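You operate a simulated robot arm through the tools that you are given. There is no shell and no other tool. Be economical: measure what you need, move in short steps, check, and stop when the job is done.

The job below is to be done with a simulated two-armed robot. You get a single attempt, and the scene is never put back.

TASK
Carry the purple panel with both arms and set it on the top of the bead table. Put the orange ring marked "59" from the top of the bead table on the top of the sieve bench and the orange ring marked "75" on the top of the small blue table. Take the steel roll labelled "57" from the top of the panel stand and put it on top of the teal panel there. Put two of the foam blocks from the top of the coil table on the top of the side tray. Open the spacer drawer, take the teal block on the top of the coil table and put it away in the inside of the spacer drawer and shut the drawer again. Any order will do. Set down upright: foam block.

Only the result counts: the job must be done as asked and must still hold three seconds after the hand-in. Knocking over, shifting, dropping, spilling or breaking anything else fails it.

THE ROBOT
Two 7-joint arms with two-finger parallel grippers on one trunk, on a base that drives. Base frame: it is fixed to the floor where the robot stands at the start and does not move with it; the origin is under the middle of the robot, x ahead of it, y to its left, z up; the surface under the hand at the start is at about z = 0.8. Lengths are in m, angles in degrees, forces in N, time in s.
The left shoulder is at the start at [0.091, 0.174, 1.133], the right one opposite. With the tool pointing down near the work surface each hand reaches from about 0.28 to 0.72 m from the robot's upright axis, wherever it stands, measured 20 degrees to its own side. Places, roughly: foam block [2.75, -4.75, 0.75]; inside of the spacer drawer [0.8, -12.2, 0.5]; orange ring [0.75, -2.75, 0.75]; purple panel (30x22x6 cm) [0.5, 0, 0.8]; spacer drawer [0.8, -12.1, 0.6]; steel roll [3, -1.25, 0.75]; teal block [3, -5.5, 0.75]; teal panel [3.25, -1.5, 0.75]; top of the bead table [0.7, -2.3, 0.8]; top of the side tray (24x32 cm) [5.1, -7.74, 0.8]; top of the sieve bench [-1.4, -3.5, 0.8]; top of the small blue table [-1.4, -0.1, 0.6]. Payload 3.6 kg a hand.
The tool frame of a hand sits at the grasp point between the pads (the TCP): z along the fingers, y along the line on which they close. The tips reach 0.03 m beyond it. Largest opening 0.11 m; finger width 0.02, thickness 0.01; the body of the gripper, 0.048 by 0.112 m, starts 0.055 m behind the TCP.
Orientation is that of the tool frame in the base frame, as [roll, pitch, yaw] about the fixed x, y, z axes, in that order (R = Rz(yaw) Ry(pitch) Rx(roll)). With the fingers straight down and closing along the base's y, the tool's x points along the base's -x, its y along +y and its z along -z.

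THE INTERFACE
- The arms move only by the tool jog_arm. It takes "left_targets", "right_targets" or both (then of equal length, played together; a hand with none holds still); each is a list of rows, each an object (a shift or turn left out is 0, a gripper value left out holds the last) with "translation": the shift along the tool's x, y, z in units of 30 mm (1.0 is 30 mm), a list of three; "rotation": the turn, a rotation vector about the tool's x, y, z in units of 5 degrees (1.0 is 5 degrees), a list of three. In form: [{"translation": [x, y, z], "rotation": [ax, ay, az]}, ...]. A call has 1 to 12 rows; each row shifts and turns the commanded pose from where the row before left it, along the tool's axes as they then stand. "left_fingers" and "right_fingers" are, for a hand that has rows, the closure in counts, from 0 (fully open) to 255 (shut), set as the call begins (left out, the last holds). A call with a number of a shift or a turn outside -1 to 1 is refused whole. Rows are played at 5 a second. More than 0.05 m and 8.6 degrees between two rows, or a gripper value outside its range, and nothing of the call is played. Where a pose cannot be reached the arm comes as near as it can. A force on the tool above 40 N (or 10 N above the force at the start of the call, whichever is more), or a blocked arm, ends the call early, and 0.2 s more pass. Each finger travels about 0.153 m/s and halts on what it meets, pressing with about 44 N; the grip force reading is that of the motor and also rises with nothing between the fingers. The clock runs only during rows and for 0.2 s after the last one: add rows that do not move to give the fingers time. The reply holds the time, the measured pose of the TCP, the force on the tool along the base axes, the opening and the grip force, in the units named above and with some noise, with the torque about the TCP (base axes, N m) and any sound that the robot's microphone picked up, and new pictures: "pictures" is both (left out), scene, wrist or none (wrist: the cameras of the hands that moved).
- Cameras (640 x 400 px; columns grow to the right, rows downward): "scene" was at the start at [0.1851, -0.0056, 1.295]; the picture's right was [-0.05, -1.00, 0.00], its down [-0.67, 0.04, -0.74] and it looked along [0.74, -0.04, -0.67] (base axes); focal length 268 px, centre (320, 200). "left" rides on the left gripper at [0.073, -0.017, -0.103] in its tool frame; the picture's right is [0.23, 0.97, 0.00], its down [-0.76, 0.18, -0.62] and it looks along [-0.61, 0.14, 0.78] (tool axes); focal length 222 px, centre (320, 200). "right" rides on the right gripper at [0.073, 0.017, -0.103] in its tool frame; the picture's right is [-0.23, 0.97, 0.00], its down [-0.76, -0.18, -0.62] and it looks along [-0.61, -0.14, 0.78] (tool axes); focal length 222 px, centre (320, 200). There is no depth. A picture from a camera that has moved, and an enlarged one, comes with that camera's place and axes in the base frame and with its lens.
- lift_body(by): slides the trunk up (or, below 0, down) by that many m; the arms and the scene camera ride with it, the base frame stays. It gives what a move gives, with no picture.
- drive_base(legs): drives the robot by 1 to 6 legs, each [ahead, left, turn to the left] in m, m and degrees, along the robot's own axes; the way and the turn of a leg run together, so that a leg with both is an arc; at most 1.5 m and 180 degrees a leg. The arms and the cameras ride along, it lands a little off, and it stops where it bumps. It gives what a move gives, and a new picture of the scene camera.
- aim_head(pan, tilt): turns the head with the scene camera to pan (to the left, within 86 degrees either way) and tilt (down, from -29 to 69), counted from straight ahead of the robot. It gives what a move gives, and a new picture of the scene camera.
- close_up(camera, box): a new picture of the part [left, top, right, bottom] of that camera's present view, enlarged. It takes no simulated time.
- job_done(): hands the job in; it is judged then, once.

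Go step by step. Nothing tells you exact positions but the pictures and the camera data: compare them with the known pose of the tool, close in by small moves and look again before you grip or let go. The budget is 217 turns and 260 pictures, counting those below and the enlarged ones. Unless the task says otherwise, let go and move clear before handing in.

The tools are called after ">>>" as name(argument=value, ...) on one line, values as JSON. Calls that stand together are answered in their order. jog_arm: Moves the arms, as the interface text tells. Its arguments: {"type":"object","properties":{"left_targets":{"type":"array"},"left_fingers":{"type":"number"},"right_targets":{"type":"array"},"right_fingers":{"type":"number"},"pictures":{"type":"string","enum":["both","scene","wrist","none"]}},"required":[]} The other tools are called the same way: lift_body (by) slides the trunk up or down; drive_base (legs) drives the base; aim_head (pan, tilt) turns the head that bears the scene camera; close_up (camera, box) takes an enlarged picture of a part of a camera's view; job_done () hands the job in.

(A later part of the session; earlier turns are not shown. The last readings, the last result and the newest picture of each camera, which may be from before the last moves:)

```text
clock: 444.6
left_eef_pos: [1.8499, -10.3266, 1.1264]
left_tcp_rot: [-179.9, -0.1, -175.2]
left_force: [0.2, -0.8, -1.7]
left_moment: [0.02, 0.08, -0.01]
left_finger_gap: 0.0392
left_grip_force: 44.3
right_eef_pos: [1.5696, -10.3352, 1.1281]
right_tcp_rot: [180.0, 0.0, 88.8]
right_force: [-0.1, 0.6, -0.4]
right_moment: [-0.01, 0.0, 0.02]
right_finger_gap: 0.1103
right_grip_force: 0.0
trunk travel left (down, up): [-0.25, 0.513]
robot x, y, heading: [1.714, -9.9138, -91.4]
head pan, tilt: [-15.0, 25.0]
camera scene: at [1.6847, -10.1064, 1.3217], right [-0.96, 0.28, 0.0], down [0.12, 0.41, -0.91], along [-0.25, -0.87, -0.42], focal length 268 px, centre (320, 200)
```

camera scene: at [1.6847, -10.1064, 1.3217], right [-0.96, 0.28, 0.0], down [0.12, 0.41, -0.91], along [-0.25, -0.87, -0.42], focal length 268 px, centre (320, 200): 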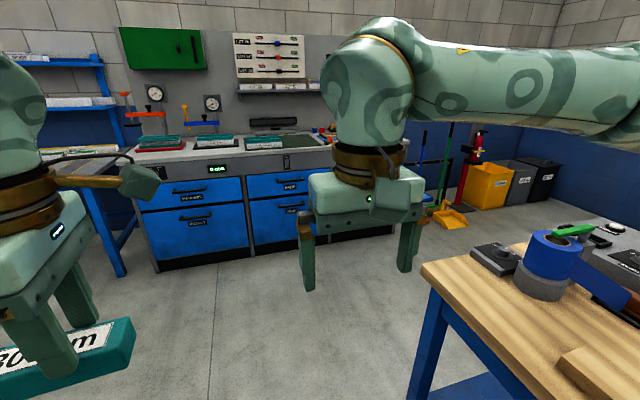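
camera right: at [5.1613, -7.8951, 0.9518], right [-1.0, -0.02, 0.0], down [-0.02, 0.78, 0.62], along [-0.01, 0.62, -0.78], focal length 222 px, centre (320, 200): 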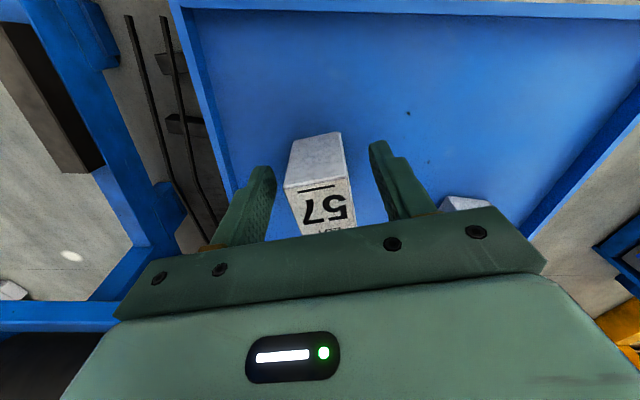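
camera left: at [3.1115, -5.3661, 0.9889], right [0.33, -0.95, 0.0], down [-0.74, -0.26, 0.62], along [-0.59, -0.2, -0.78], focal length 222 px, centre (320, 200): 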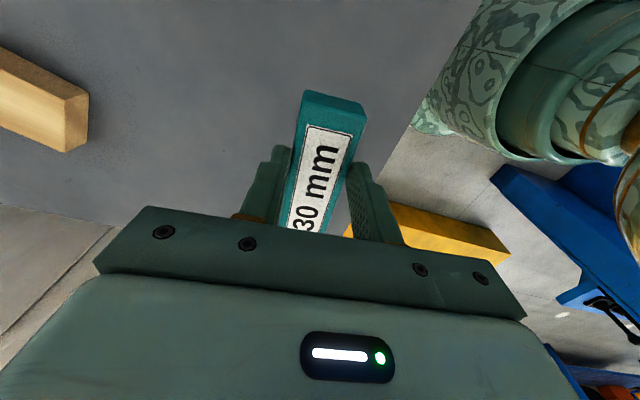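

>>> close_up(camera="scene", box=[110, 130, 340, 280])

```text
2.67 times, centred on (225, 205) of scene
camera zoom: at [1.6847, -10.1064, 1.3217], right [-0.96, 0.28, 0.0], down [0.12, 0.41, -0.91], along [-0.25, -0.87, -0.42], focal length 714 px, centre (573, 187)
```

zoom: 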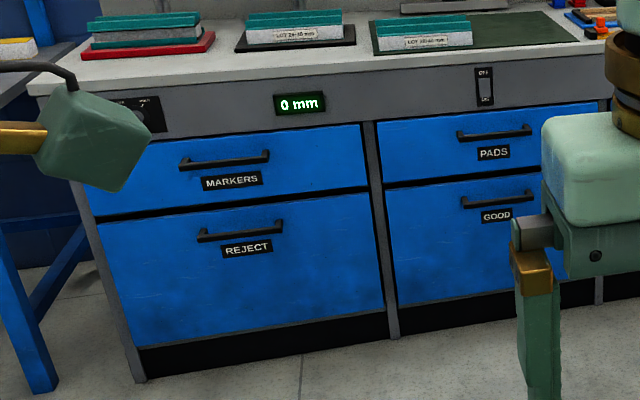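

>>> drive_base(legs=[[1.3, 0, 1.4], [0, -0.9, 0]])

>>> aim_head(pan=0, tilt=45)

```text
clock: 455.6
left_eef_pos: [0.9505, -11.6466, 1.1269]
left_tcp_rot: [180.0, -0.1, -173.0]
left_force: [0.0, 0.1, -1.3]
left_moment: [-0.01, 0.01, -0.03]
left_finger_gap: 0.0392
left_grip_force: 44.3
right_eef_pos: [0.6693, -11.6669, 1.1283]
right_tcp_rot: [-180.0, -0.1, 90.9]
right_force: [1.3, 0.6, 0.4]
right_moment: [0.0, 0.01, 0.0]
right_finger_gap: 0.11
right_grip_force: 0.0
trunk travel left (down, up): [-0.25, 0.513]
robot x, y, heading: [0.7941, -11.2426, -89.1]
head pan, tilt: [-15.0, 25.0]
camera scene: at [0.7759, -11.4338, 1.3217], right [-0.97, 0.24, 0.0], down [0.1, 0.41, -0.91], along [-0.22, -0.88, -0.42], focal length 268 px, centre (320, 200)
```

scene: 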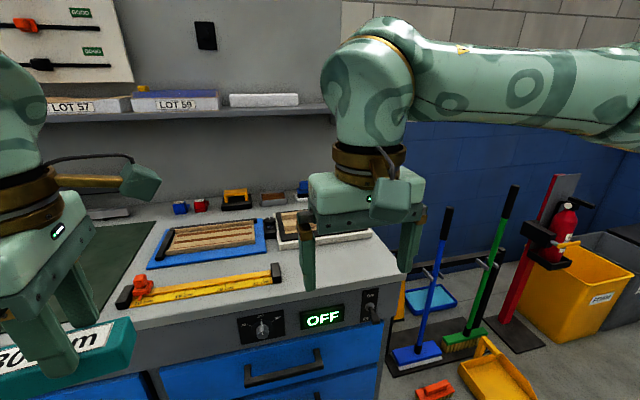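

```text
clock: 456.4
left_eef_pos: [0.9513, -11.648, 1.1263]
left_tcp_rot: [180.0, -0.1, -172.9]
left_force: [0.2, -0.1, -1.2]
left_moment: [0.01, 0.03, 0.03]
left_finger_gap: 0.0392
left_grip_force: 43.9
right_eef_pos: [0.6701, -11.6665, 1.1289]
right_tcp_rot: [179.9, 0.0, 91.1]
right_force: [0.3, -0.4, 0.7]
right_moment: [0.01, 0.0, -0.01]
right_finger_gap: 0.1101
right_grip_force: 0.0
trunk travel left (down, up): [-0.25, 0.513]
robot x, y, heading: [0.7947, -11.2406, -89.1]
head pan, tilt: [0.0, 45.0]
camera scene: at [0.8, -11.4257, 1.2912], right [-1.0, -0.02, 0.0], down [-0.01, 0.71, -0.71], along [0.01, -0.71, -0.71], focal length 268 px, centre (320, 200)
```

scene: 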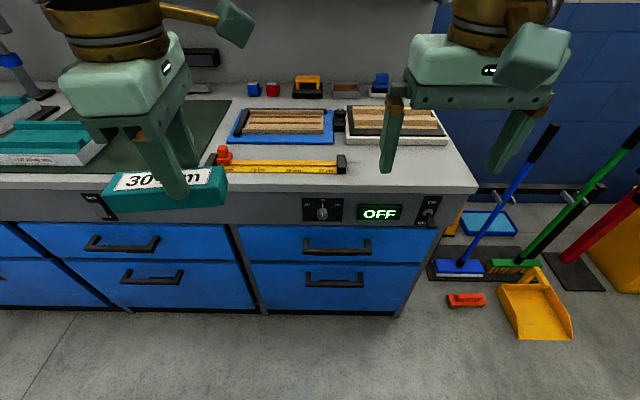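

This is the third column: the upper drawer at about (0.77, −11.95, 0.58) should be the spacer drawer. I'll lower the trunk and check the label.

>>> lift_body(by=-0.25)

>>> aim_head(pan=0, tilt=40)

>>> close_up(camera="scene", box=[200, 150, 460, 330])

```text
clock: 459.0
left_eef_pos: [0.9518, -11.6471, 0.8757]
left_tcp_rot: [-179.9, -0.2, -173.0]
left_force: [0.5, 0.7, -0.9]
left_moment: [-0.05, 0.03, -0.01]
left_finger_gap: 0.039
left_grip_force: 43.9
right_eef_pos: [0.6698, -11.6684, 0.8787]
right_tcp_rot: [180.0, 0.1, 91.1]
right_force: [0.6, 0.0, 0.0]
right_moment: [0.01, -0.02, 0.03]
right_finger_gap: 0.1101
right_grip_force: 0.0
trunk travel left (down, up): [0.0, 0.763]
robot x, y, heading: [0.7946, -11.2392, -89.4]
head pan, tilt: [0.0, 45.0]
```

```text
clock: 459.7
left_eef_pos: [0.952, -11.6478, 0.8743]
left_tcp_rot: [179.9, -0.1, -173.0]
left_force: [0.0, 0.3, -1.4]
left_moment: [0.0, 0.06, 0.06]
left_finger_gap: 0.0391
left_grip_force: 44.2
right_eef_pos: [0.6712, -11.6672, 0.8781]
right_tcp_rot: [179.9, 0.0, 91.1]
right_force: [-0.9, 0.9, 0.4]
right_moment: [0.01, 0.0, 0.03]
right_finger_gap: 0.11
right_grip_force: 0.1
trunk travel left (down, up): [0.0, 0.763]
robot x, y, heading: [0.7949, -11.2374, -89.2]
head pan, tilt: [0.0, 40.0]
camera scene: at [0.8028, -11.5772, 1.032], right [-1.0, -0.02, 0.0], down [-0.01, 0.64, -0.77], along [0.01, -0.77, -0.64], focal length 268 px, centre (320, 200)
```

scene: 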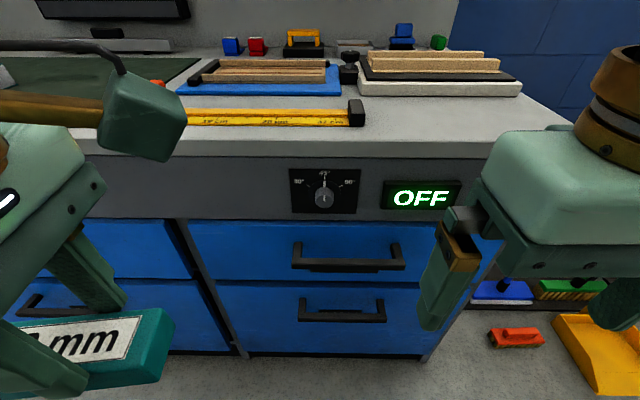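

```text
2.22 times, centred on (330, 240) of scene
camera zoom: at [0.8028, -11.5772, 1.032], right [-1.0, -0.02, 0.0], down [-0.01, 0.64, -0.77], along [0.01, -0.77, -0.64], focal length 595 px, centre (298, 111)
```

zoom: 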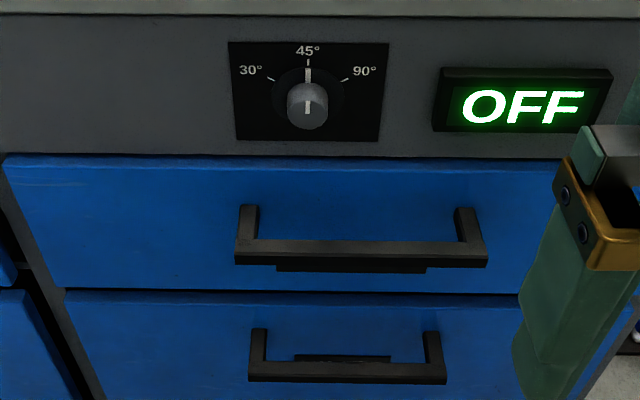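

By its height (z≈0.46–0.66) the upper drawer matches the spacer drawer. Its bar handle is at about x 0.63–0.86, y≈−11.935, z≈0.578. I'll turn the right hand so it points forward with the fingers above and below the bar.

>>> jog_arm(right_targets=[{"translation": [0, 0, 0.4], "rotation": [0, 0, 1]}, {"translation": [0, 0, 0.4], "rotation": [0, 0, 1]}, {"translation": [0, 0, 0.4], "rotation": [0, 0, 1]}, {"translation": [0, 0, 0.4], "rotation": [0, 0, 1]}, {"translation": [0, 0, 0.4], "rotation": [0, 0, 1]}, {"translation": [0, 0, 0.4], "rotation": [0, 0, 1]}, {"translation": [0, 0, 0.4], "rotation": [0, 0, 1]}, {"translation": [0, 0, 0.4], "rotation": [0, 0, 1]}, {"translation": [0, 0, 0.4], "rotation": [0, 0, 1]}, {"translation": [0, 0, 0.4], "rotation": [0, 0, 1]}, {"translation": [0, 0, 0.4], "rotation": [0, 0, 1]}, {"translation": [0, 0, 0.4], "rotation": [0, 0, 1]}], pictures="none")

>>> jog_arm(right_targets=[{"rotation": [0, 0, 1]}, {"rotation": [0, 0, 1]}, {"rotation": [0, 0, 1]}, {"rotation": [0, 0, 1]}, {"rotation": [0, 0, 1]}, {"rotation": [0, 0, 1]}, {"rotation": [-1, 0, 0]}, {"rotation": [-1, 0, 0]}, {"rotation": [-1, 0, 0]}, {"rotation": [-1, 0, 0]}, {"rotation": [-1, 0, 0]}, {"rotation": [-1, 0, 0]}], pictures="both")

```text
clock: 462.3
left_eef_pos: [0.9521, -11.6471, 0.8762]
left_tcp_rot: [-179.9, -0.2, -173.1]
left_force: [-0.8, 0.5, -1.4]
left_moment: [0.02, 0.06, 0.03]
left_finger_gap: 0.0393
left_grip_force: 43.9
right_eef_pos: [0.6704, -11.6678, 0.7339]
right_tcp_rot: [179.9, 0.0, 31.1]
right_force: [-0.4, -0.3, 0.2]
right_moment: [0.0, -0.02, -0.01]
right_finger_gap: 0.1101
right_grip_force: 0.0
trunk travel left (down, up): [0.0, 0.763]
robot x, y, heading: [0.7973, -11.2412, -88.9]
head pan, tilt: [0.0, 40.0]
```

```text
clock: 464.9
left_eef_pos: [0.9523, -11.6486, 0.8768]
left_tcp_rot: [179.9, -0.2, -173.1]
left_force: [1.1, 0.5, -1.0]
left_moment: [0.01, 0.01, -0.02]
left_finger_gap: 0.0391
left_grip_force: 43.6
right_eef_pos: [0.7125, -11.7299, 0.7482]
right_tcp_rot: [150.0, 0.0, 1.0]
right_force: [-0.7, -0.2, -0.4]
right_moment: [0.02, 0.01, 0.01]
right_finger_gap: 0.1103
right_grip_force: 0.1
right hand out of reach, approached as far as the arm can: row 7, 8, 9, 10, 11, 12
trunk travel left (down, up): [0.0, 0.763]
robot x, y, heading: [0.7919, -11.2404, -88.7]
head pan, tilt: [0.0, 40.0]
camera scene: at [0.8029, -11.5772, 1.0321], right [-1.0, -0.02, 0.0], down [-0.01, 0.64, -0.77], along [0.01, -0.77, -0.64], focal length 268 px, centre (320, 200)
camera right: at [0.7846, -11.6922, 0.8477], right [-0.21, -0.85, 0.49], down [-0.77, 0.45, 0.45], along [-0.6, -0.28, -0.75], focal length 222 px, centre (320, 200)
```

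scene: 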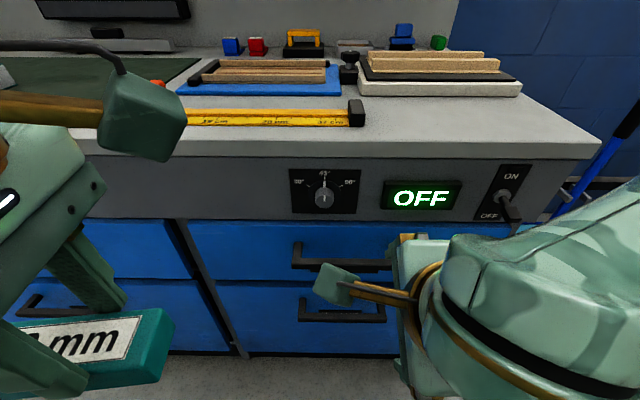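
right: 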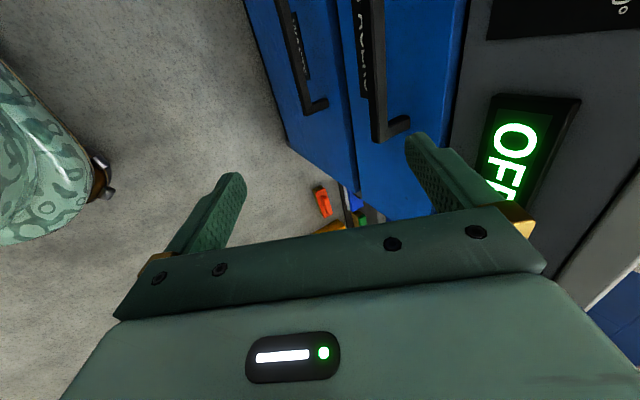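

>>> close_up(camera="right", box=[250, 0, 430, 130])

```text
3.08 times, centred on (340, 65) of right
camera zoom: at [0.7846, -11.6922, 0.8477], right [-0.21, -0.85, 0.49], down [-0.77, 0.45, 0.45], along [-0.6, -0.28, -0.75], focal length 684 px, centre (258, 615)
```

zoom: 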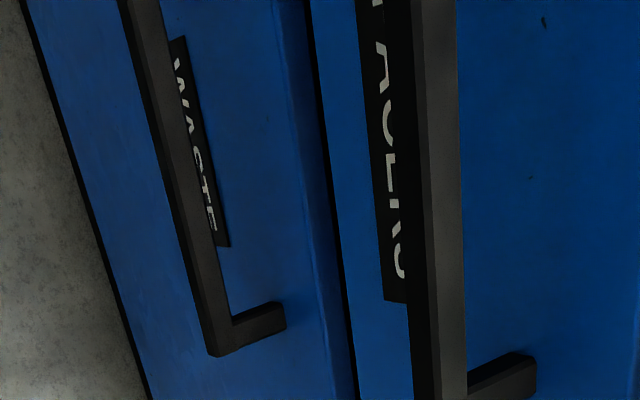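

The label reads SPACERS (lower: WASTE) — the upper drawer is right. Pitching the hand further forward while advancing.

>>> jog_arm(right_targets=[{"translation": [0, 0.08, 0.59], "rotation": [-1, 0, 0]}, {"translation": [0, 0.03, 0.59], "rotation": [-1, 0, 0]}, {"translation": [0, -0.03, 0.59], "rotation": [-1, 0, 0]}, {"translation": [0, -0.08, 0.59], "rotation": [-1, 0, 0]}, {"translation": [0, -0.13, 0.58], "rotation": [-1, 0, 0]}, {"translation": [0, -0.18, 0.57], "rotation": [-1, 0, 0]}], pictures="scene")

```text
clock: 466.3
left_eef_pos: [0.951, -11.6466, 0.8748]
left_tcp_rot: [-180.0, -0.1, -172.9]
left_force: [-0.4, -0.9, -2.3]
left_moment: [0.01, 0.02, 0.01]
left_finger_gap: 0.039
left_grip_force: 44.6
right_eef_pos: [0.7302, -11.7922, 0.6752]
right_tcp_rot: [120.0, 0.1, 0.8]
right_force: [-0.1, 0.1, -0.2]
right_moment: [0.01, 0.0, -0.01]
right_finger_gap: 0.1102
right_grip_force: 0.1
right hand out of reach, approached as far as the arm can: row 1, 6
trunk travel left (down, up): [0.0, 0.763]
robot x, y, heading: [0.7952, -11.2446, -89.0]
head pan, tilt: [0.0, 40.0]
camera scene: at [0.8029, -11.5774, 1.032], right [-1.0, -0.02, 0.0], down [-0.01, 0.64, -0.77], along [0.01, -0.77, -0.64], focal length 268 px, centre (320, 200)
```

scene: 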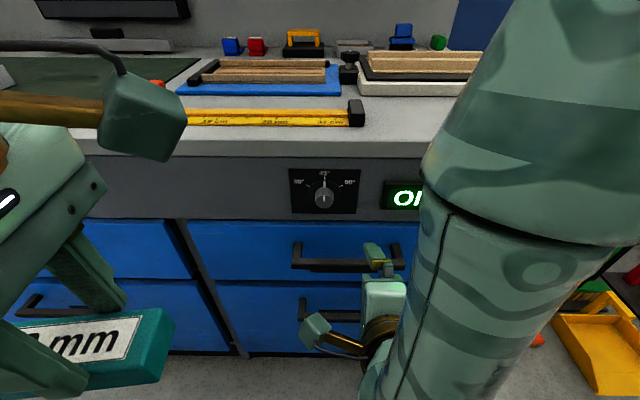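

>>> jog_arm(right_targets=[{"translation": [0, -0.24, 0.85], "rotation": [-1, 0, 0]}, {"translation": [0, -0.32, 0.82], "rotation": [-1, 0, 0]}, {"translation": [0, -0.39, 0.7], "rotation": [-1, 0, 0]}, {"translation": [0, -0.43, 0.5], "rotation": [-1, 0, 0]}], pictures="both")

```text
clock: 467.1
left_eef_pos: [0.951, -11.6476, 0.8749]
left_tcp_rot: [180.0, 0.1, -173.1]
left_force: [0.2, -0.6, -2.0]
left_moment: [-0.02, 0.05, -0.03]
left_finger_gap: 0.0394
left_grip_force: 43.8
right_eef_pos: [0.7796, -11.855, 0.6951]
right_tcp_rot: [109.9, 1.2, 0.6]
right_force: [-1.2, -0.6, -14.8]
right_moment: [-0.06, -0.1, 0.02]
right_finger_gap: 0.1102
right_grip_force: 0.4
right hand out of reach, approached as far as the arm can: row 1, 2, 3
trunk travel left (down, up): [0.0, 0.763]
robot x, y, heading: [0.7991, -11.2418, -89.2]
head pan, tilt: [0.0, 40.0]
stopped in row 3 (right hand): the force on the tool passed its limit at 72 N (the readings are from after the stop); the commanded pose is now the measured one
camera scene: at [0.8026, -11.5778, 1.0316], right [-1.0, -0.02, 0.0], down [-0.01, 0.64, -0.76], along [0.01, -0.76, -0.64], focal length 268 px, centre (320, 200)
camera right: at [0.8517, -11.7637, 0.7458], right [-0.2, -0.33, 0.92], down [-0.77, 0.64, 0.06], along [-0.61, -0.69, -0.39], focal length 222 px, centre (320, 200)
```

scene: 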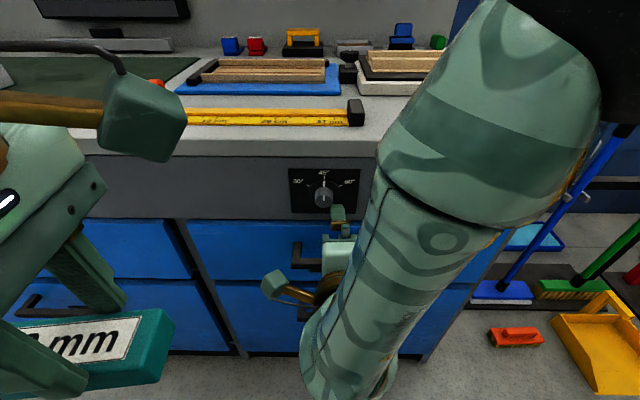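
right: 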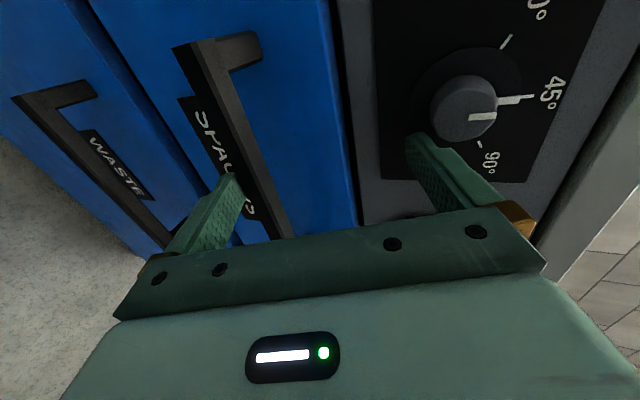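

The upper finger touched near the dial (no visible change), and such a steep pitch is at the arm's limit. I'll back off and use a 45° tilt instead, hooking the bar between the fingers from above/front.

>>> jog_arm(right_targets=[{"translation": [0, 0, -0.8]}, {"translation": [0, 0, -0.8]}, {"translation": [0, 0, -0.8], "rotation": [1, 0, 0]}, {"translation": [0, 0, 0], "rotation": [1, 0, 0]}, {"translation": [0, 0, 0], "rotation": [1, 0, 0]}, {"translation": [0, 0, 0], "rotation": [1, 0, 0]}, {"translation": [0, 0, 0], "rotation": [1, 0, 0]}], right_fingers=170, pictures="scene")

>>> close_up(camera="scene", box=[270, 150, 430, 300])

```text
clock: 467.4
left_eef_pos: [0.9513, -11.6585, 0.8702]
left_tcp_rot: [179.1, 0.2, -172.9]
left_force: [-0.3, 0.1, -1.4]
left_moment: [-0.01, 0.03, -0.01]
left_finger_gap: 0.0392
left_grip_force: 44.1
right_eef_pos: [0.778, -11.844, 0.6805]
right_tcp_rot: [112.8, 1.8, 1.4]
right_force: [-2.7, 20.7, -62.9]
right_moment: [1.74, -0.44, -0.69]
right_finger_gap: 0.0703
right_grip_force: 33.7
trunk travel left (down, up): [0.0, 0.763]
robot x, y, heading: [0.7934, -11.2397, -89.2]
head pan, tilt: [0.0, 40.0]
stopped in row 1 (right hand): the force on the tool passed its limit at 67 N (the readings are from after the stop); the commanded pose is now the measured one
camera scene: at [0.8022, -11.5928, 1.0261], right [-1.0, -0.02, 0.0], down [-0.01, 0.66, -0.76], along [0.01, -0.76, -0.66], focal length 268 px, centre (320, 200)
```

scene: 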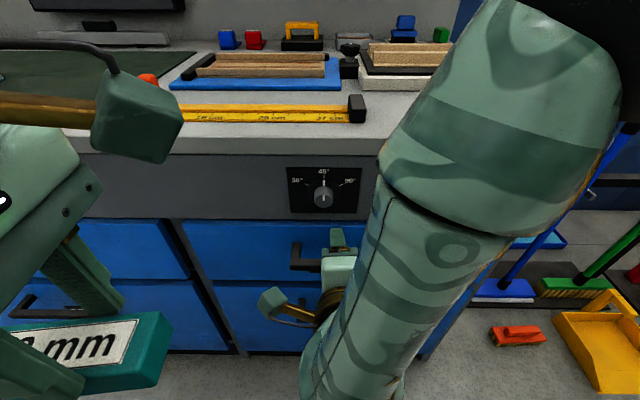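

```text
2.67 times, centred on (350, 225) of scene
camera zoom: at [0.8022, -11.5928, 1.0261], right [-1.0, -0.02, 0.0], down [-0.01, 0.66, -0.76], along [0.01, -0.76, -0.66], focal length 714 px, centre (240, 133)
```

zoom: 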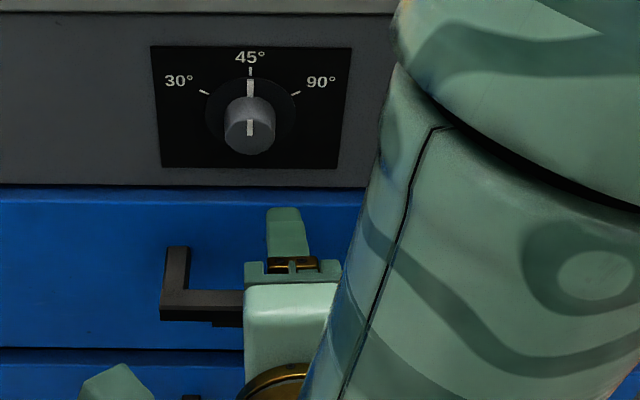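

The closing showed that the bar is already between the fingers (bar at z≈0.645, touching the lower finger). I'll open a bit to relieve and then move the hand down to centre on it.

>>> jog_arm(right_targets=[{}, {}, {"translation": [0, -0.3, 0]}, {"translation": [0, -0.3, 0]}, {"translation": [0, -0.3, 0]}], right_fingers=80, pictures="both")

```text
clock: 468.6
left_eef_pos: [0.9517, -11.6467, 0.8752]
left_tcp_rot: [179.9, -0.1, -173.1]
left_force: [-1.0, -0.2, -1.5]
left_moment: [-0.02, 0.01, -0.01]
left_finger_gap: 0.039
left_grip_force: 44.4
right_eef_pos: [0.7844, -11.8351, 0.686]
right_tcp_rot: [111.0, 1.5, 0.8]
right_force: [-0.2, 0.4, -0.1]
right_moment: [0.0, 0.01, 0.0]
right_finger_gap: 0.0754
right_grip_force: 0.0
right hand out of reach, approached as far as the arm can: row 4, 5
trunk travel left (down, up): [0.0, 0.763]
robot x, y, heading: [0.793, -11.2406, -88.9]
head pan, tilt: [0.0, 40.0]
camera scene: at [0.8024, -11.5766, 1.0321], right [-1.0, -0.02, 0.0], down [-0.01, 0.64, -0.77], along [0.01, -0.77, -0.64], focal length 268 px, centre (320, 200)
camera right: at [0.8576, -11.744, 0.7382], right [-0.2, -0.35, 0.92], down [-0.77, 0.64, 0.08], along [-0.61, -0.69, -0.4], focal length 222 px, centre (320, 200)
```

scene: 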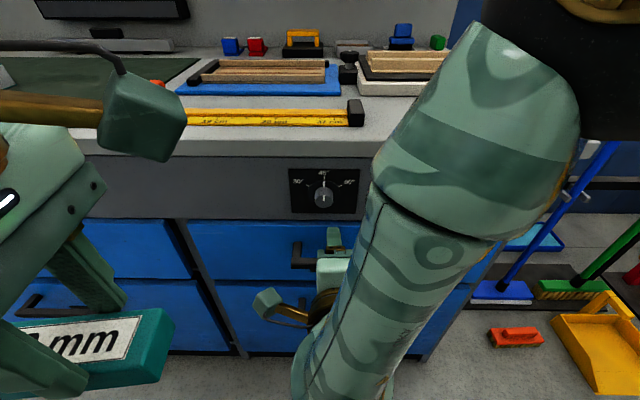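
right: 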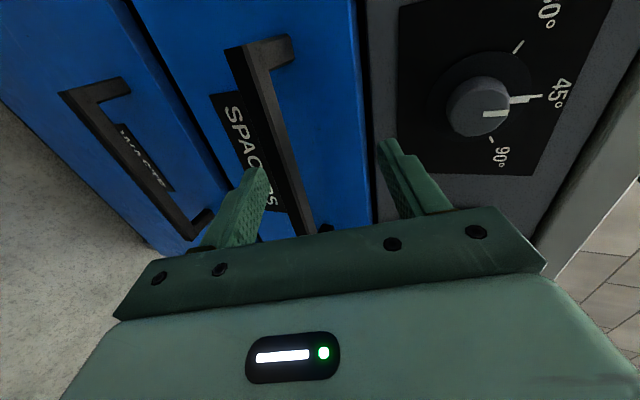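

Triangulated: the bar is at y≈−11.857, z≈0.662, right at the fingertips and ~14 mm low of centre. Advancing ~18 mm and down ~14 mm.

>>> jog_arm(right_targets=[{"translation": [0, -0.25, 0.2]}, {"translation": [0, -0.2, 0.2]}, {"translation": [0, 0, 0.2]}], pictures="wrist")

```text
clock: 469.4
left_eef_pos: [0.9497, -11.6467, 0.8748]
left_tcp_rot: [-180.0, -0.1, -173.1]
left_force: [-0.2, -0.1, -1.3]
left_moment: [0.0, 0.04, -0.01]
left_finger_gap: 0.0391
left_grip_force: 44.2
right_eef_pos: [0.7899, -11.8499, 0.6807]
right_tcp_rot: [110.9, 1.6, 0.7]
right_force: [0.6, 3.4, -2.9]
right_moment: [0.14, -0.03, -0.02]
right_finger_gap: 0.077
right_grip_force: 1.3
right hand out of reach, approached as far as the arm can: row 1, 2
trunk travel left (down, up): [0.0, 0.763]
robot x, y, heading: [0.795, -11.2415, -89.1]
head pan, tilt: [0.0, 40.0]
camera right: at [0.863, -11.7591, 0.7319], right [-0.2, -0.35, 0.92], down [-0.77, 0.63, 0.08], along [-0.61, -0.69, -0.4], focal length 222 px, centre (320, 200)
```

right: 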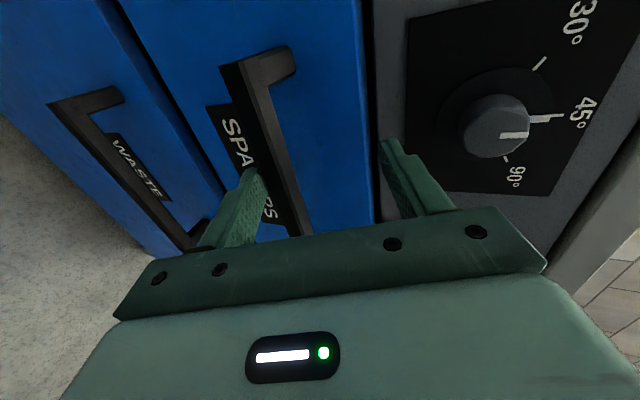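

Lower finger touches the bar; the arm can't go lower at this steep pitch. I'll back out and come in at ~45° instead.

>>> jog_arm(right_targets=[{"translation": [0, 0.1, -0.7]}, {"translation": [0, 0, -0.8]}, {"translation": [0, 0, -0.8]}, {"rotation": [1, 0, 0]}, {"rotation": [1, 0, 0]}, {"rotation": [1, 0, 0]}, {"rotation": [1, 0, 0]}, {"rotation": [1, 0, 0]}], right_fingers=100, pictures="wrist")

```text
clock: 471.2
left_eef_pos: [0.9509, -11.6468, 0.8763]
left_tcp_rot: [180.0, 0.0, -173.1]
left_force: [-0.2, -0.6, -0.8]
left_moment: [-0.02, 0.03, -0.01]
left_finger_gap: 0.0394
left_grip_force: 43.9
right_eef_pos: [0.7898, -11.7861, 0.7044]
right_tcp_rot: [135.7, 1.5, 1.0]
right_force: [0.2, -1.2, -0.1]
right_moment: [-0.03, 0.0, -0.01]
right_finger_gap: 0.0669
right_grip_force: 0.0
trunk travel left (down, up): [0.0, 0.763]
robot x, y, heading: [0.8001, -11.2411, -88.8]
head pan, tilt: [0.0, 40.0]
camera right: at [0.8633, -11.7256, 0.7911], right [-0.2, -0.7, 0.69], down [-0.76, 0.55, 0.34], along [-0.62, -0.46, -0.64], focal length 222 px, centre (320, 200)
```

right: 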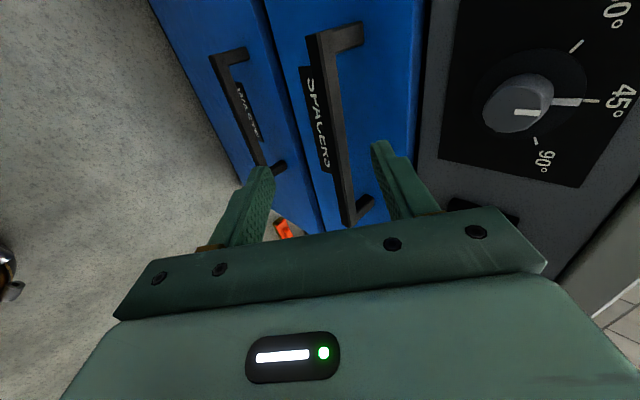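

At 45° the arm is free, and the bar lies straight ahead along the fingers. Narrowing the gap and advancing.

>>> jog_arm(right_targets=[{}, {"translation": [0, 0.2, 0.6]}, {"translation": [0, 0.2, 0.6]}, {"translation": [0, 0, 0.5]}], right_fingers=140, pictures="wrist")

```text
clock: 472.2
left_eef_pos: [0.9509, -11.6472, 0.8756]
left_tcp_rot: [179.9, -0.1, -173.0]
left_force: [0.1, 0.2, -2.3]
left_moment: [-0.01, -0.02, 0.02]
left_finger_gap: 0.0391
left_grip_force: 44.5
right_eef_pos: [0.7906, -11.8315, 0.6778]
right_tcp_rot: [135.7, 1.4, 1.0]
right_force: [0.2, -1.1, 0.2]
right_moment: [-0.02, 0.02, -0.04]
right_finger_gap: 0.0495
right_grip_force: 0.0
trunk travel left (down, up): [0.0, 0.763]
robot x, y, heading: [0.7963, -11.241, -89.0]
head pan, tilt: [0.0, 40.0]
camera right: at [0.8633, -11.7699, 0.7627], right [-0.2, -0.7, 0.69], down [-0.76, 0.55, 0.34], along [-0.62, -0.46, -0.64], focal length 222 px, centre (320, 200)
```

right: 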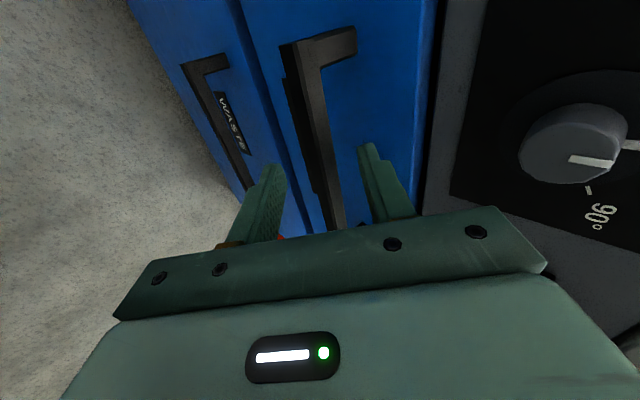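

>>> jog_arm(right_targets=[{"translation": [0, 0, 0.3]}, {"translation": [0, 0, 0.3]}, {"translation": [0, 0, 0.2]}], pictures="wrist")

```text
clock: 473.0
left_eef_pos: [0.9514, -11.6468, 0.8753]
left_tcp_rot: [180.0, -0.2, -173.2]
left_force: [-0.2, -0.8, -2.3]
left_moment: [0.0, 0.06, 0.01]
left_finger_gap: 0.0393
left_grip_force: 44.2
right_eef_pos: [0.7905, -11.8482, 0.6591]
right_tcp_rot: [135.7, 1.5, 1.0]
right_force: [0.7, 0.1, 0.0]
right_moment: [-0.02, 0.02, -0.03]
right_finger_gap: 0.0499
right_grip_force: 0.0
trunk travel left (down, up): [0.0, 0.763]
robot x, y, heading: [0.7958, -11.2386, -89.0]
head pan, tilt: [0.0, 40.0]
camera right: at [0.8638, -11.7871, 0.7448], right [-0.2, -0.7, 0.69], down [-0.76, 0.55, 0.34], along [-0.62, -0.46, -0.64], focal length 222 px, centre (320, 200)
```

right: 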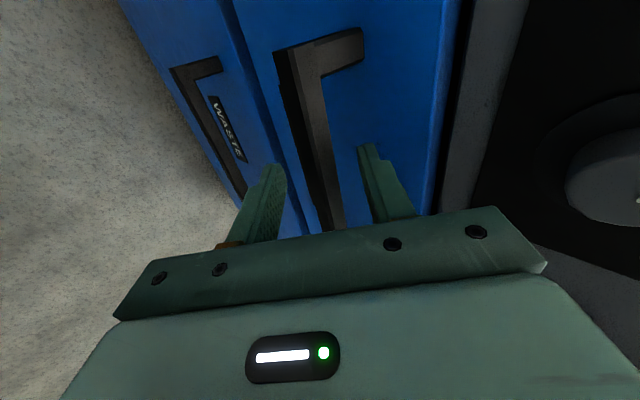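

>>> jog_arm(right_targets=[{"translation": [0, 0, 0.3]}, {"translation": [0, 0, 0.3]}, {"translation": [0, 0, 0.2]}], pictures="wrist")

```text
clock: 473.9
left_eef_pos: [0.949, -11.6433, 0.8778]
left_tcp_rot: [-179.7, 0.0, -173.2]
left_force: [0.1, -0.6, -1.3]
left_moment: [0.0, 0.02, -0.02]
left_finger_gap: 0.0394
left_grip_force: 43.8
right_eef_pos: [0.7902, -11.859, 0.6481]
right_tcp_rot: [135.4, 1.3, 1.1]
right_force: [-5.5, 24.2, 22.9]
right_moment: [-1.12, 0.14, -0.42]
right_finger_gap: 0.0488
right_grip_force: 0.1
trunk travel left (down, up): [0.0, 0.763]
robot x, y, heading: [0.7977, -11.2404, -89.0]
head pan, tilt: [0.0, 40.0]
stopped in row 3 (right hand): the force on the tool passed its limit at 43 N (the readings are from after the stop); the commanded pose is now the measured one
camera right: at [0.8633, -11.7981, 0.7328], right [-0.2, -0.7, 0.69], down [-0.77, 0.55, 0.34], along [-0.61, -0.46, -0.64], focal length 222 px, centre (320, 200)
```

right: 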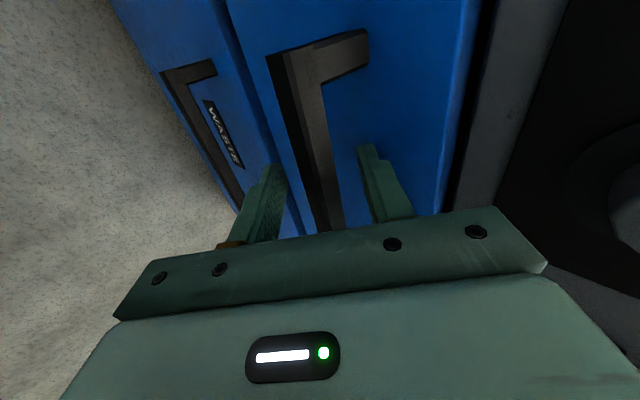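

The upper fingertip touched the drawer face, so the bar is now well inside the fingers. Backing 3 mm and closing on it.

>>> jog_arm(right_targets=[{"translation": [0, 0, -0.12]}, {}], pictures="none")

>>> jog_arm(right_targets=[{}, {}, {}, {}], right_fingers=255, pictures="wrist")

```text
clock: 474.6
left_eef_pos: [0.951, -11.6456, 0.876]
left_tcp_rot: [-179.9, -0.1, -173.1]
left_force: [-0.3, -0.1, -1.3]
left_moment: [0.0, 0.03, 0.02]
left_finger_gap: 0.0389
left_grip_force: 43.4
right_eef_pos: [0.791, -11.8599, 0.6459]
right_tcp_rot: [135.6, 1.4, 1.0]
right_force: [-2.1, 10.0, 9.3]
right_moment: [-0.45, 0.03, -0.17]
right_finger_gap: 0.0491
right_grip_force: 0.0
trunk travel left (down, up): [0.0, 0.763]
robot x, y, heading: [0.7957, -11.2391, -89.1]
head pan, tilt: [0.0, 40.0]
```

```text
clock: 475.6
left_eef_pos: [0.9515, -11.6472, 0.8758]
left_tcp_rot: [180.0, -0.2, -173.1]
left_force: [0.2, -0.2, -1.0]
left_moment: [0.02, 0.06, 0.03]
left_finger_gap: 0.0392
left_grip_force: 43.9
right_eef_pos: [0.7903, -11.8605, 0.6467]
right_tcp_rot: [135.7, 1.4, 1.0]
right_force: [2.5, -6.2, 4.8]
right_moment: [0.0, -0.64, -0.93]
right_finger_gap: 0.023
right_grip_force: 45.0
trunk travel left (down, up): [0.0, 0.763]
robot x, y, heading: [0.7971, -11.2408, -89.0]
head pan, tilt: [0.0, 40.0]
camera right: at [0.8637, -11.7995, 0.7316], right [-0.2, -0.7, 0.69], down [-0.76, 0.55, 0.34], along [-0.61, -0.46, -0.64], focal length 222 px, centre (320, 200)
```

right: 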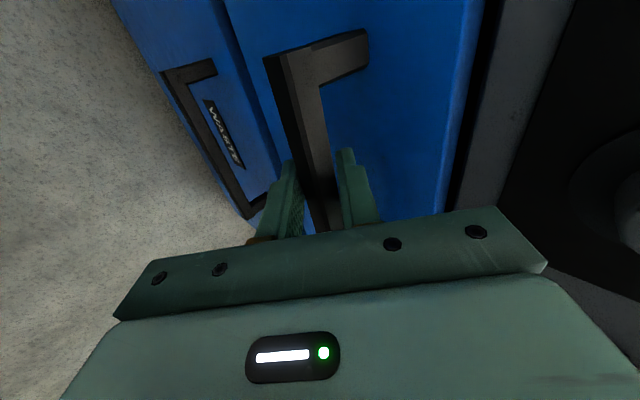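

The handle is gripped. Pulling the drawer straight out, first with the arm.

>>> jog_arm(right_targets=[{"translation": [0, -0.3, -0.29]}, {"translation": [0, -0.4, -0.39]}, {"translation": [0, -0.4, -0.39]}, {"translation": [0, -0.4, -0.39]}], pictures="scene")

```text
clock: 476.6
left_eef_pos: [0.9521, -11.6456, 0.8753]
left_tcp_rot: [-179.9, -0.1, -173.1]
left_force: [0.3, -0.1, -1.2]
left_moment: [0.01, 0.06, -0.03]
left_finger_gap: 0.0395
left_grip_force: 44.2
right_eef_pos: [0.7891, -11.7961, 0.6463]
right_tcp_rot: [135.7, 1.4, 1.3]
right_force: [12.7, 0.0, 7.4]
right_moment: [0.08, -0.29, -1.07]
right_finger_gap: 0.0228
right_grip_force: 44.8
trunk travel left (down, up): [0.0, 0.763]
robot x, y, heading: [0.7971, -11.2398, -89.0]
head pan, tilt: [0.0, 40.0]
camera scene: at [0.8033, -11.5755, 1.0322], right [-1.0, -0.02, 0.0], down [-0.01, 0.64, -0.77], along [0.01, -0.77, -0.64], focal length 268 px, centre (320, 200)
```

scene: 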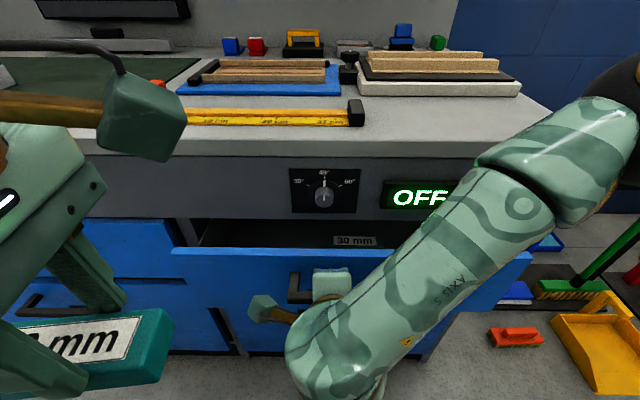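

The drawer is opening and holds a "30 mm" marked place inside. Pulling further.

>>> jog_arm(right_targets=[{"translation": [0, -0.4, -0.39]}, {"translation": [0, -0.4, -0.39]}, {"translation": [0, -0.4, -0.39]}, {"translation": [0, -0.4, -0.39]}], pictures="none")

>>> drive_base(legs=[[-0.12, 0, 0]])

```text
clock: 477.6
left_eef_pos: [0.9518, -11.6473, 0.8743]
left_tcp_rot: [-179.9, -0.1, -173.0]
left_force: [-0.3, -0.9, -2.2]
left_moment: [-0.02, 0.01, 0.02]
left_finger_gap: 0.0392
left_grip_force: 44.5
right_eef_pos: [0.7902, -11.7299, 0.6472]
right_tcp_rot: [135.9, 1.5, 1.2]
right_force: [17.1, 1.5, -12.6]
right_moment: [-0.07, -1.0, -0.24]
right_finger_gap: 0.0227
right_grip_force: 45.0
trunk travel left (down, up): [0.0, 0.763]
robot x, y, heading: [0.7979, -11.2389, -89.0]
head pan, tilt: [0.0, 40.0]
```

```text
clock: 478.6
left_eef_pos: [0.9506, -11.5684, 0.8783]
left_tcp_rot: [-179.6, 0.0, -173.3]
left_force: [-0.6, -0.2, -1.2]
left_moment: [0.02, 0.02, 0.01]
left_finger_gap: 0.0392
left_grip_force: 44.1
right_eef_pos: [0.7872, -11.652, 0.6485]
right_tcp_rot: [135.7, 1.6, 1.0]
right_force: [0.2, 1.5, -4.8]
right_moment: [0.34, -0.12, -0.54]
right_finger_gap: 0.0229
right_grip_force: 45.3
trunk travel left (down, up): [0.0, 0.763]
robot x, y, heading: [0.7938, -11.1706, -89.2]
head pan, tilt: [0.0, 40.0]
stopped in leg 1: the force on the tool passed its limit at 47 N (the readings are from after the stop); the commanded pose is now the measured one
camera scene: at [0.8017, -11.5042, 1.0319], right [-1.0, -0.02, 0.0], down [-0.01, 0.64, -0.77], along [0.01, -0.76, -0.64], focal length 268 px, centre (320, 200)
```

scene: 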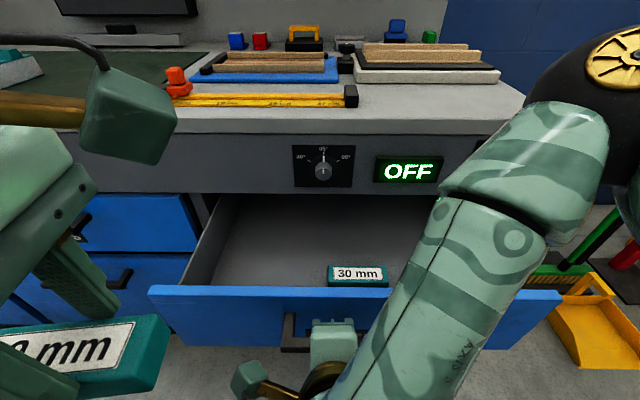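

The drawer is out by ~0.21 m (at its stop). There's already another 30 mm block inside near the front; free room is to the left of it. Moving the left hand over (0.895, −11.80).

>>> jog_arm(left_targets=[{"translation": [0.278, -0.744, 0]}, {"translation": [0.278, -0.744, 0]}, {"translation": [0.278, -0.744, 0]}, {"translation": [0.278, -0.744, 0]}, {"translation": [0.278, -0.744, 0]}, {"translation": [0.278, -0.744, 0]}, {"translation": [0.278, -0.744, 0]}, {"translation": [0.278, -0.744, 0]}, {"translation": [0.278, -0.744, 0]}, {"translation": [0.278, -0.744, 0]}])

```text
clock: 480.8
left_eef_pos: [0.8943, -11.8011, 0.8806]
left_tcp_rot: [-179.5, 0.0, -173.2]
left_force: [-0.6, 0.1, -2.4]
left_moment: [0.0, 0.03, -0.02]
left_finger_gap: 0.0394
left_grip_force: 43.7
right_eef_pos: [0.7879, -11.6519, 0.6491]
right_tcp_rot: [135.6, 1.6, 1.0]
right_force: [-3.8, 0.2, -8.1]
right_moment: [0.12, -0.64, -0.67]
right_finger_gap: 0.0226
right_grip_force: 45.0
trunk travel left (down, up): [0.0, 0.763]
robot x, y, heading: [0.7987, -11.1647, -89.2]
head pan, tilt: [0.0, 40.0]
camera scene: at [0.8015, -11.5044, 1.0318], right [-1.0, -0.02, 0.0], down [-0.01, 0.64, -0.77], along [0.01, -0.76, -0.64], focal length 268 px, centre (320, 200)
camera left: at [0.8252, -11.8247, 0.9842], right [-0.34, 0.94, -0.01], down [0.74, 0.27, 0.62], along [0.59, 0.21, -0.78], focal length 222 px, centre (320, 200)
```

scene: 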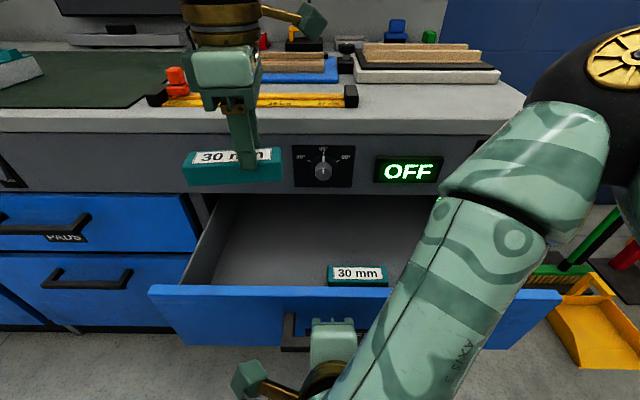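
left: 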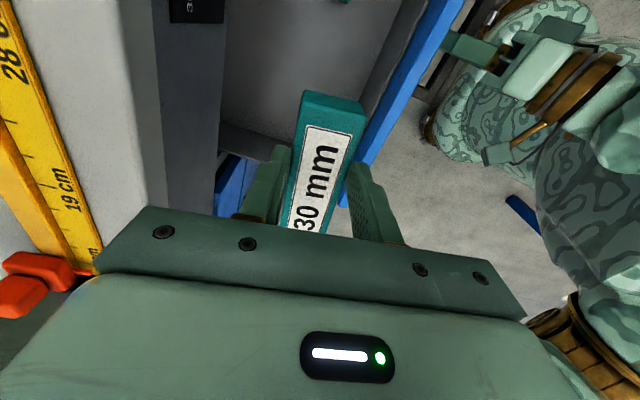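

>>> jog_arm(left_targets=[{"translation": [0.6, 0, 0.5]}, {"translation": [0, 0, 1]}, {"translation": [0, 0, 1]}, {"translation": [0, 0, 1]}, {"translation": [0, 0, 1]}, {"translation": [0, 0, 1]}])

```text
clock: 482.2
left_eef_pos: [0.8772, -11.8037, 0.715]
left_tcp_rot: [-179.5, -0.1, -173.2]
left_force: [0.8, 0.8, -1.9]
left_moment: [0.0, -0.01, -0.03]
left_finger_gap: 0.0392
left_grip_force: 44.2
right_eef_pos: [0.788, -11.6527, 0.6485]
right_tcp_rot: [135.7, 1.5, 0.9]
right_force: [-3.0, -0.2, -7.9]
right_moment: [-0.03, -0.68, -0.58]
right_finger_gap: 0.0226
right_grip_force: 45.8
trunk travel left (down, up): [0.0, 0.763]
robot x, y, heading: [0.7998, -11.168, -89.0]
head pan, tilt: [0.0, 40.0]
camera scene: at [0.8015, -11.5044, 1.0318], right [-1.0, -0.02, 0.0], down [-0.01, 0.64, -0.77], along [0.01, -0.76, -0.64], focal length 268 px, centre (320, 200)
camera left: at [0.808, -11.8281, 0.8178], right [-0.34, 0.94, -0.01], down [0.74, 0.27, 0.62], along [0.59, 0.21, -0.78], focal length 222 px, centre (320, 200)
```

scene: 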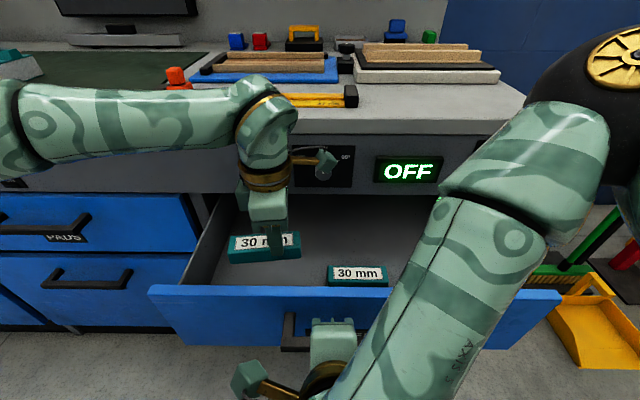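
left: 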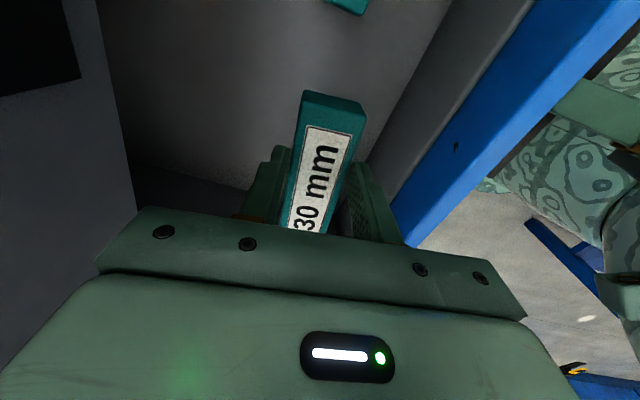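

>>> jog_arm(left_targets=[{"translation": [0, 0.35, 0]}, {"translation": [0, 0, 0.9]}, {"translation": [0, 0, 0.9]}, {"translation": [0, 0, 0.7]}, {"translation": [0, 0, 0.4]}])

```text
clock: 483.4
left_eef_pos: [0.8754, -11.7935, 0.6268]
left_tcp_rot: [-179.5, 0.0, -173.2]
left_force: [0.3, 0.7, -1.6]
left_moment: [0.01, 0.05, -0.04]
left_finger_gap: 0.0392
left_grip_force: 44.3
right_eef_pos: [0.7873, -11.6531, 0.6496]
right_tcp_rot: [135.6, 1.6, 0.9]
right_force: [-3.2, -0.6, -7.3]
right_moment: [-0.02, -0.65, -0.61]
right_finger_gap: 0.0229
right_grip_force: 45.2
trunk travel left (down, up): [0.0, 0.763]
robot x, y, heading: [0.7979, -11.1711, -89.1]
head pan, tilt: [0.0, 40.0]
camera scene: at [0.8015, -11.5043, 1.0318], right [-1.0, -0.02, 0.0], down [-0.01, 0.64, -0.77], along [0.01, -0.77, -0.64], focal length 268 px, centre (320, 200)
camera left: at [0.8059, -11.8196, 0.7308], right [-0.34, 0.94, -0.01], down [0.74, 0.27, 0.62], along [0.59, 0.21, -0.78], focal length 222 px, centre (320, 200)
```

scene: 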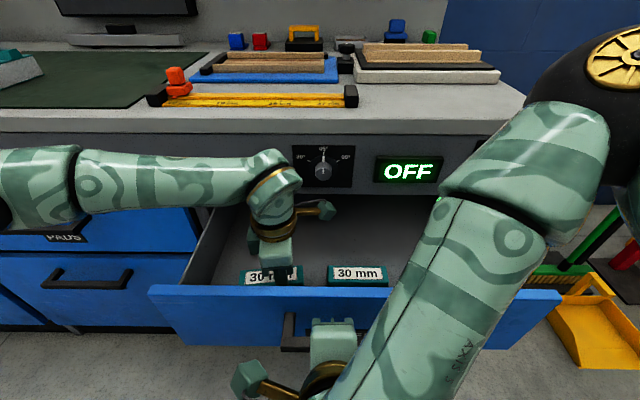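
left: 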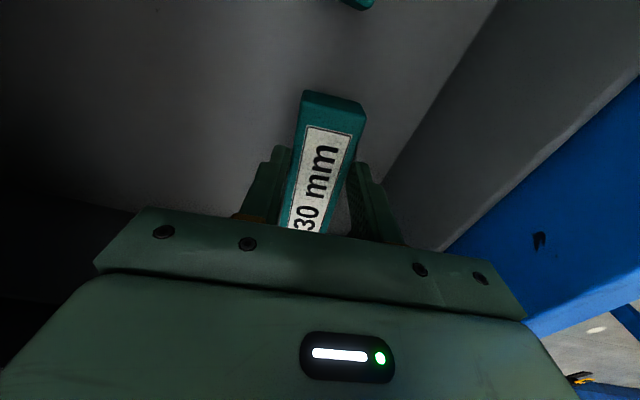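

>>> jog_arm(left_targets=[{"translation": [0, 0, 0.3]}, {"translation": [0, 0, 0.3]}, {"translation": [0, 0, 0.2]}, {"translation": [0, 0, 0.2]}, {"translation": [0, 0, 0.2]}], pictures="none")

```text
clock: 484.5
left_eef_pos: [0.8734, -11.795, 0.6038]
left_tcp_rot: [-179.4, -0.2, -173.1]
left_force: [0.9, 0.8, 3.6]
left_moment: [-0.06, -0.02, 0.04]
left_finger_gap: 0.0391
left_grip_force: 43.8
right_eef_pos: [0.788, -11.6517, 0.6482]
right_tcp_rot: [135.6, 1.7, 0.9]
right_force: [-2.9, -0.5, 3.1]
right_moment: [-0.06, -0.54, 0.2]
right_finger_gap: 0.0228
right_grip_force: 45.0
trunk travel left (down, up): [0.0, 0.763]
robot x, y, heading: [0.7971, -11.1733, -89.2]
head pan, tilt: [0.0, 40.0]
stopped in row 5 (right hand): the force on the tool passed its limit at 41 N (the readings are from after the stop); the commanded pose is now the measured one
```

The block touched the drawer's floor. Releasing.

>>> jog_arm(left_targets=[{}, {}, {}], left_fingers=100, pictures="wrist")

>>> jog_arm(left_targets=[{"translation": [0, 0, -0.5]}, {"translation": [0, 0, -0.9]}, {"translation": [0, 0, -0.9]}, {"translation": [0, 0, -0.9]}, {"translation": [0, 0, -1]}, {"translation": [0, 0, -1]}, {"translation": [0, 0, -1]}, {"translation": [0, 0, -1]}, {"translation": [0, 0, -1]}, {"translation": [0, 0, -1]}], pictures="scene")

```text
clock: 485.3
left_eef_pos: [0.8742, -11.7953, 0.6028]
left_tcp_rot: [-179.3, -0.2, -173.1]
left_force: [-0.2, 0.1, -0.8]
left_moment: [-0.02, -0.01, 0.0]
left_finger_gap: 0.0672
left_grip_force: 0.1
right_eef_pos: [0.7872, -11.6529, 0.6488]
right_tcp_rot: [135.7, 1.6, 1.0]
right_force: [-3.1, 1.8, 11.9]
right_moment: [-0.05, -0.64, -0.32]
right_finger_gap: 0.0226
right_grip_force: 45.4
trunk travel left (down, up): [0.0, 0.763]
robot x, y, heading: [0.7983, -11.1683, -89.1]
head pan, tilt: [0.0, 40.0]
camera left: at [0.8055, -11.819, 0.7057], right [-0.34, 0.94, -0.01], down [0.74, 0.28, 0.62], along [0.58, 0.2, -0.79], focal length 222 px, centre (320, 200)
```

left: 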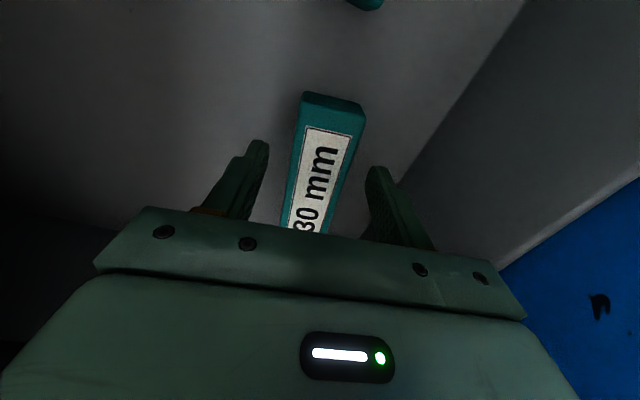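

```text
clock: 487.5
left_eef_pos: [0.8751, -11.7909, 0.879]
left_tcp_rot: [-179.4, -0.2, -173.1]
left_force: [-0.4, -0.2, 0.3]
left_moment: [0.02, 0.0, 0.0]
left_finger_gap: 0.0671
left_grip_force: 0.1
right_eef_pos: [0.7877, -11.6522, 0.6498]
right_tcp_rot: [135.7, 1.7, 1.0]
right_force: [-3.9, -1.5, 17.3]
right_moment: [0.01, -0.64, -0.84]
right_finger_gap: 0.0225
right_grip_force: 44.8
trunk travel left (down, up): [0.0, 0.763]
robot x, y, heading: [0.8001, -11.167, -89.1]
head pan, tilt: [0.0, 40.0]
camera scene: at [0.8019, -11.5029, 1.0325], right [-1.0, -0.02, 0.0], down [-0.01, 0.64, -0.77], along [0.01, -0.77, -0.64], focal length 268 px, centre (320, 200)
```

scene: 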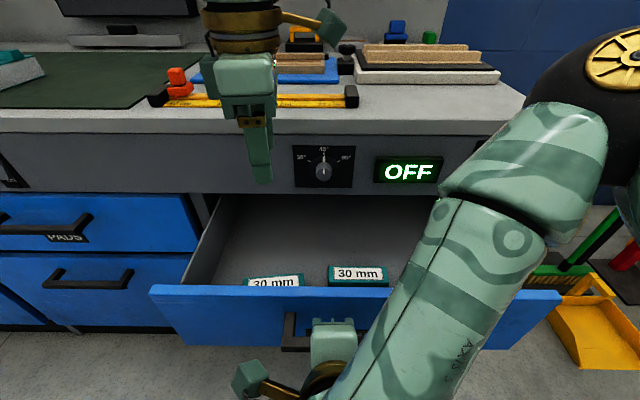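

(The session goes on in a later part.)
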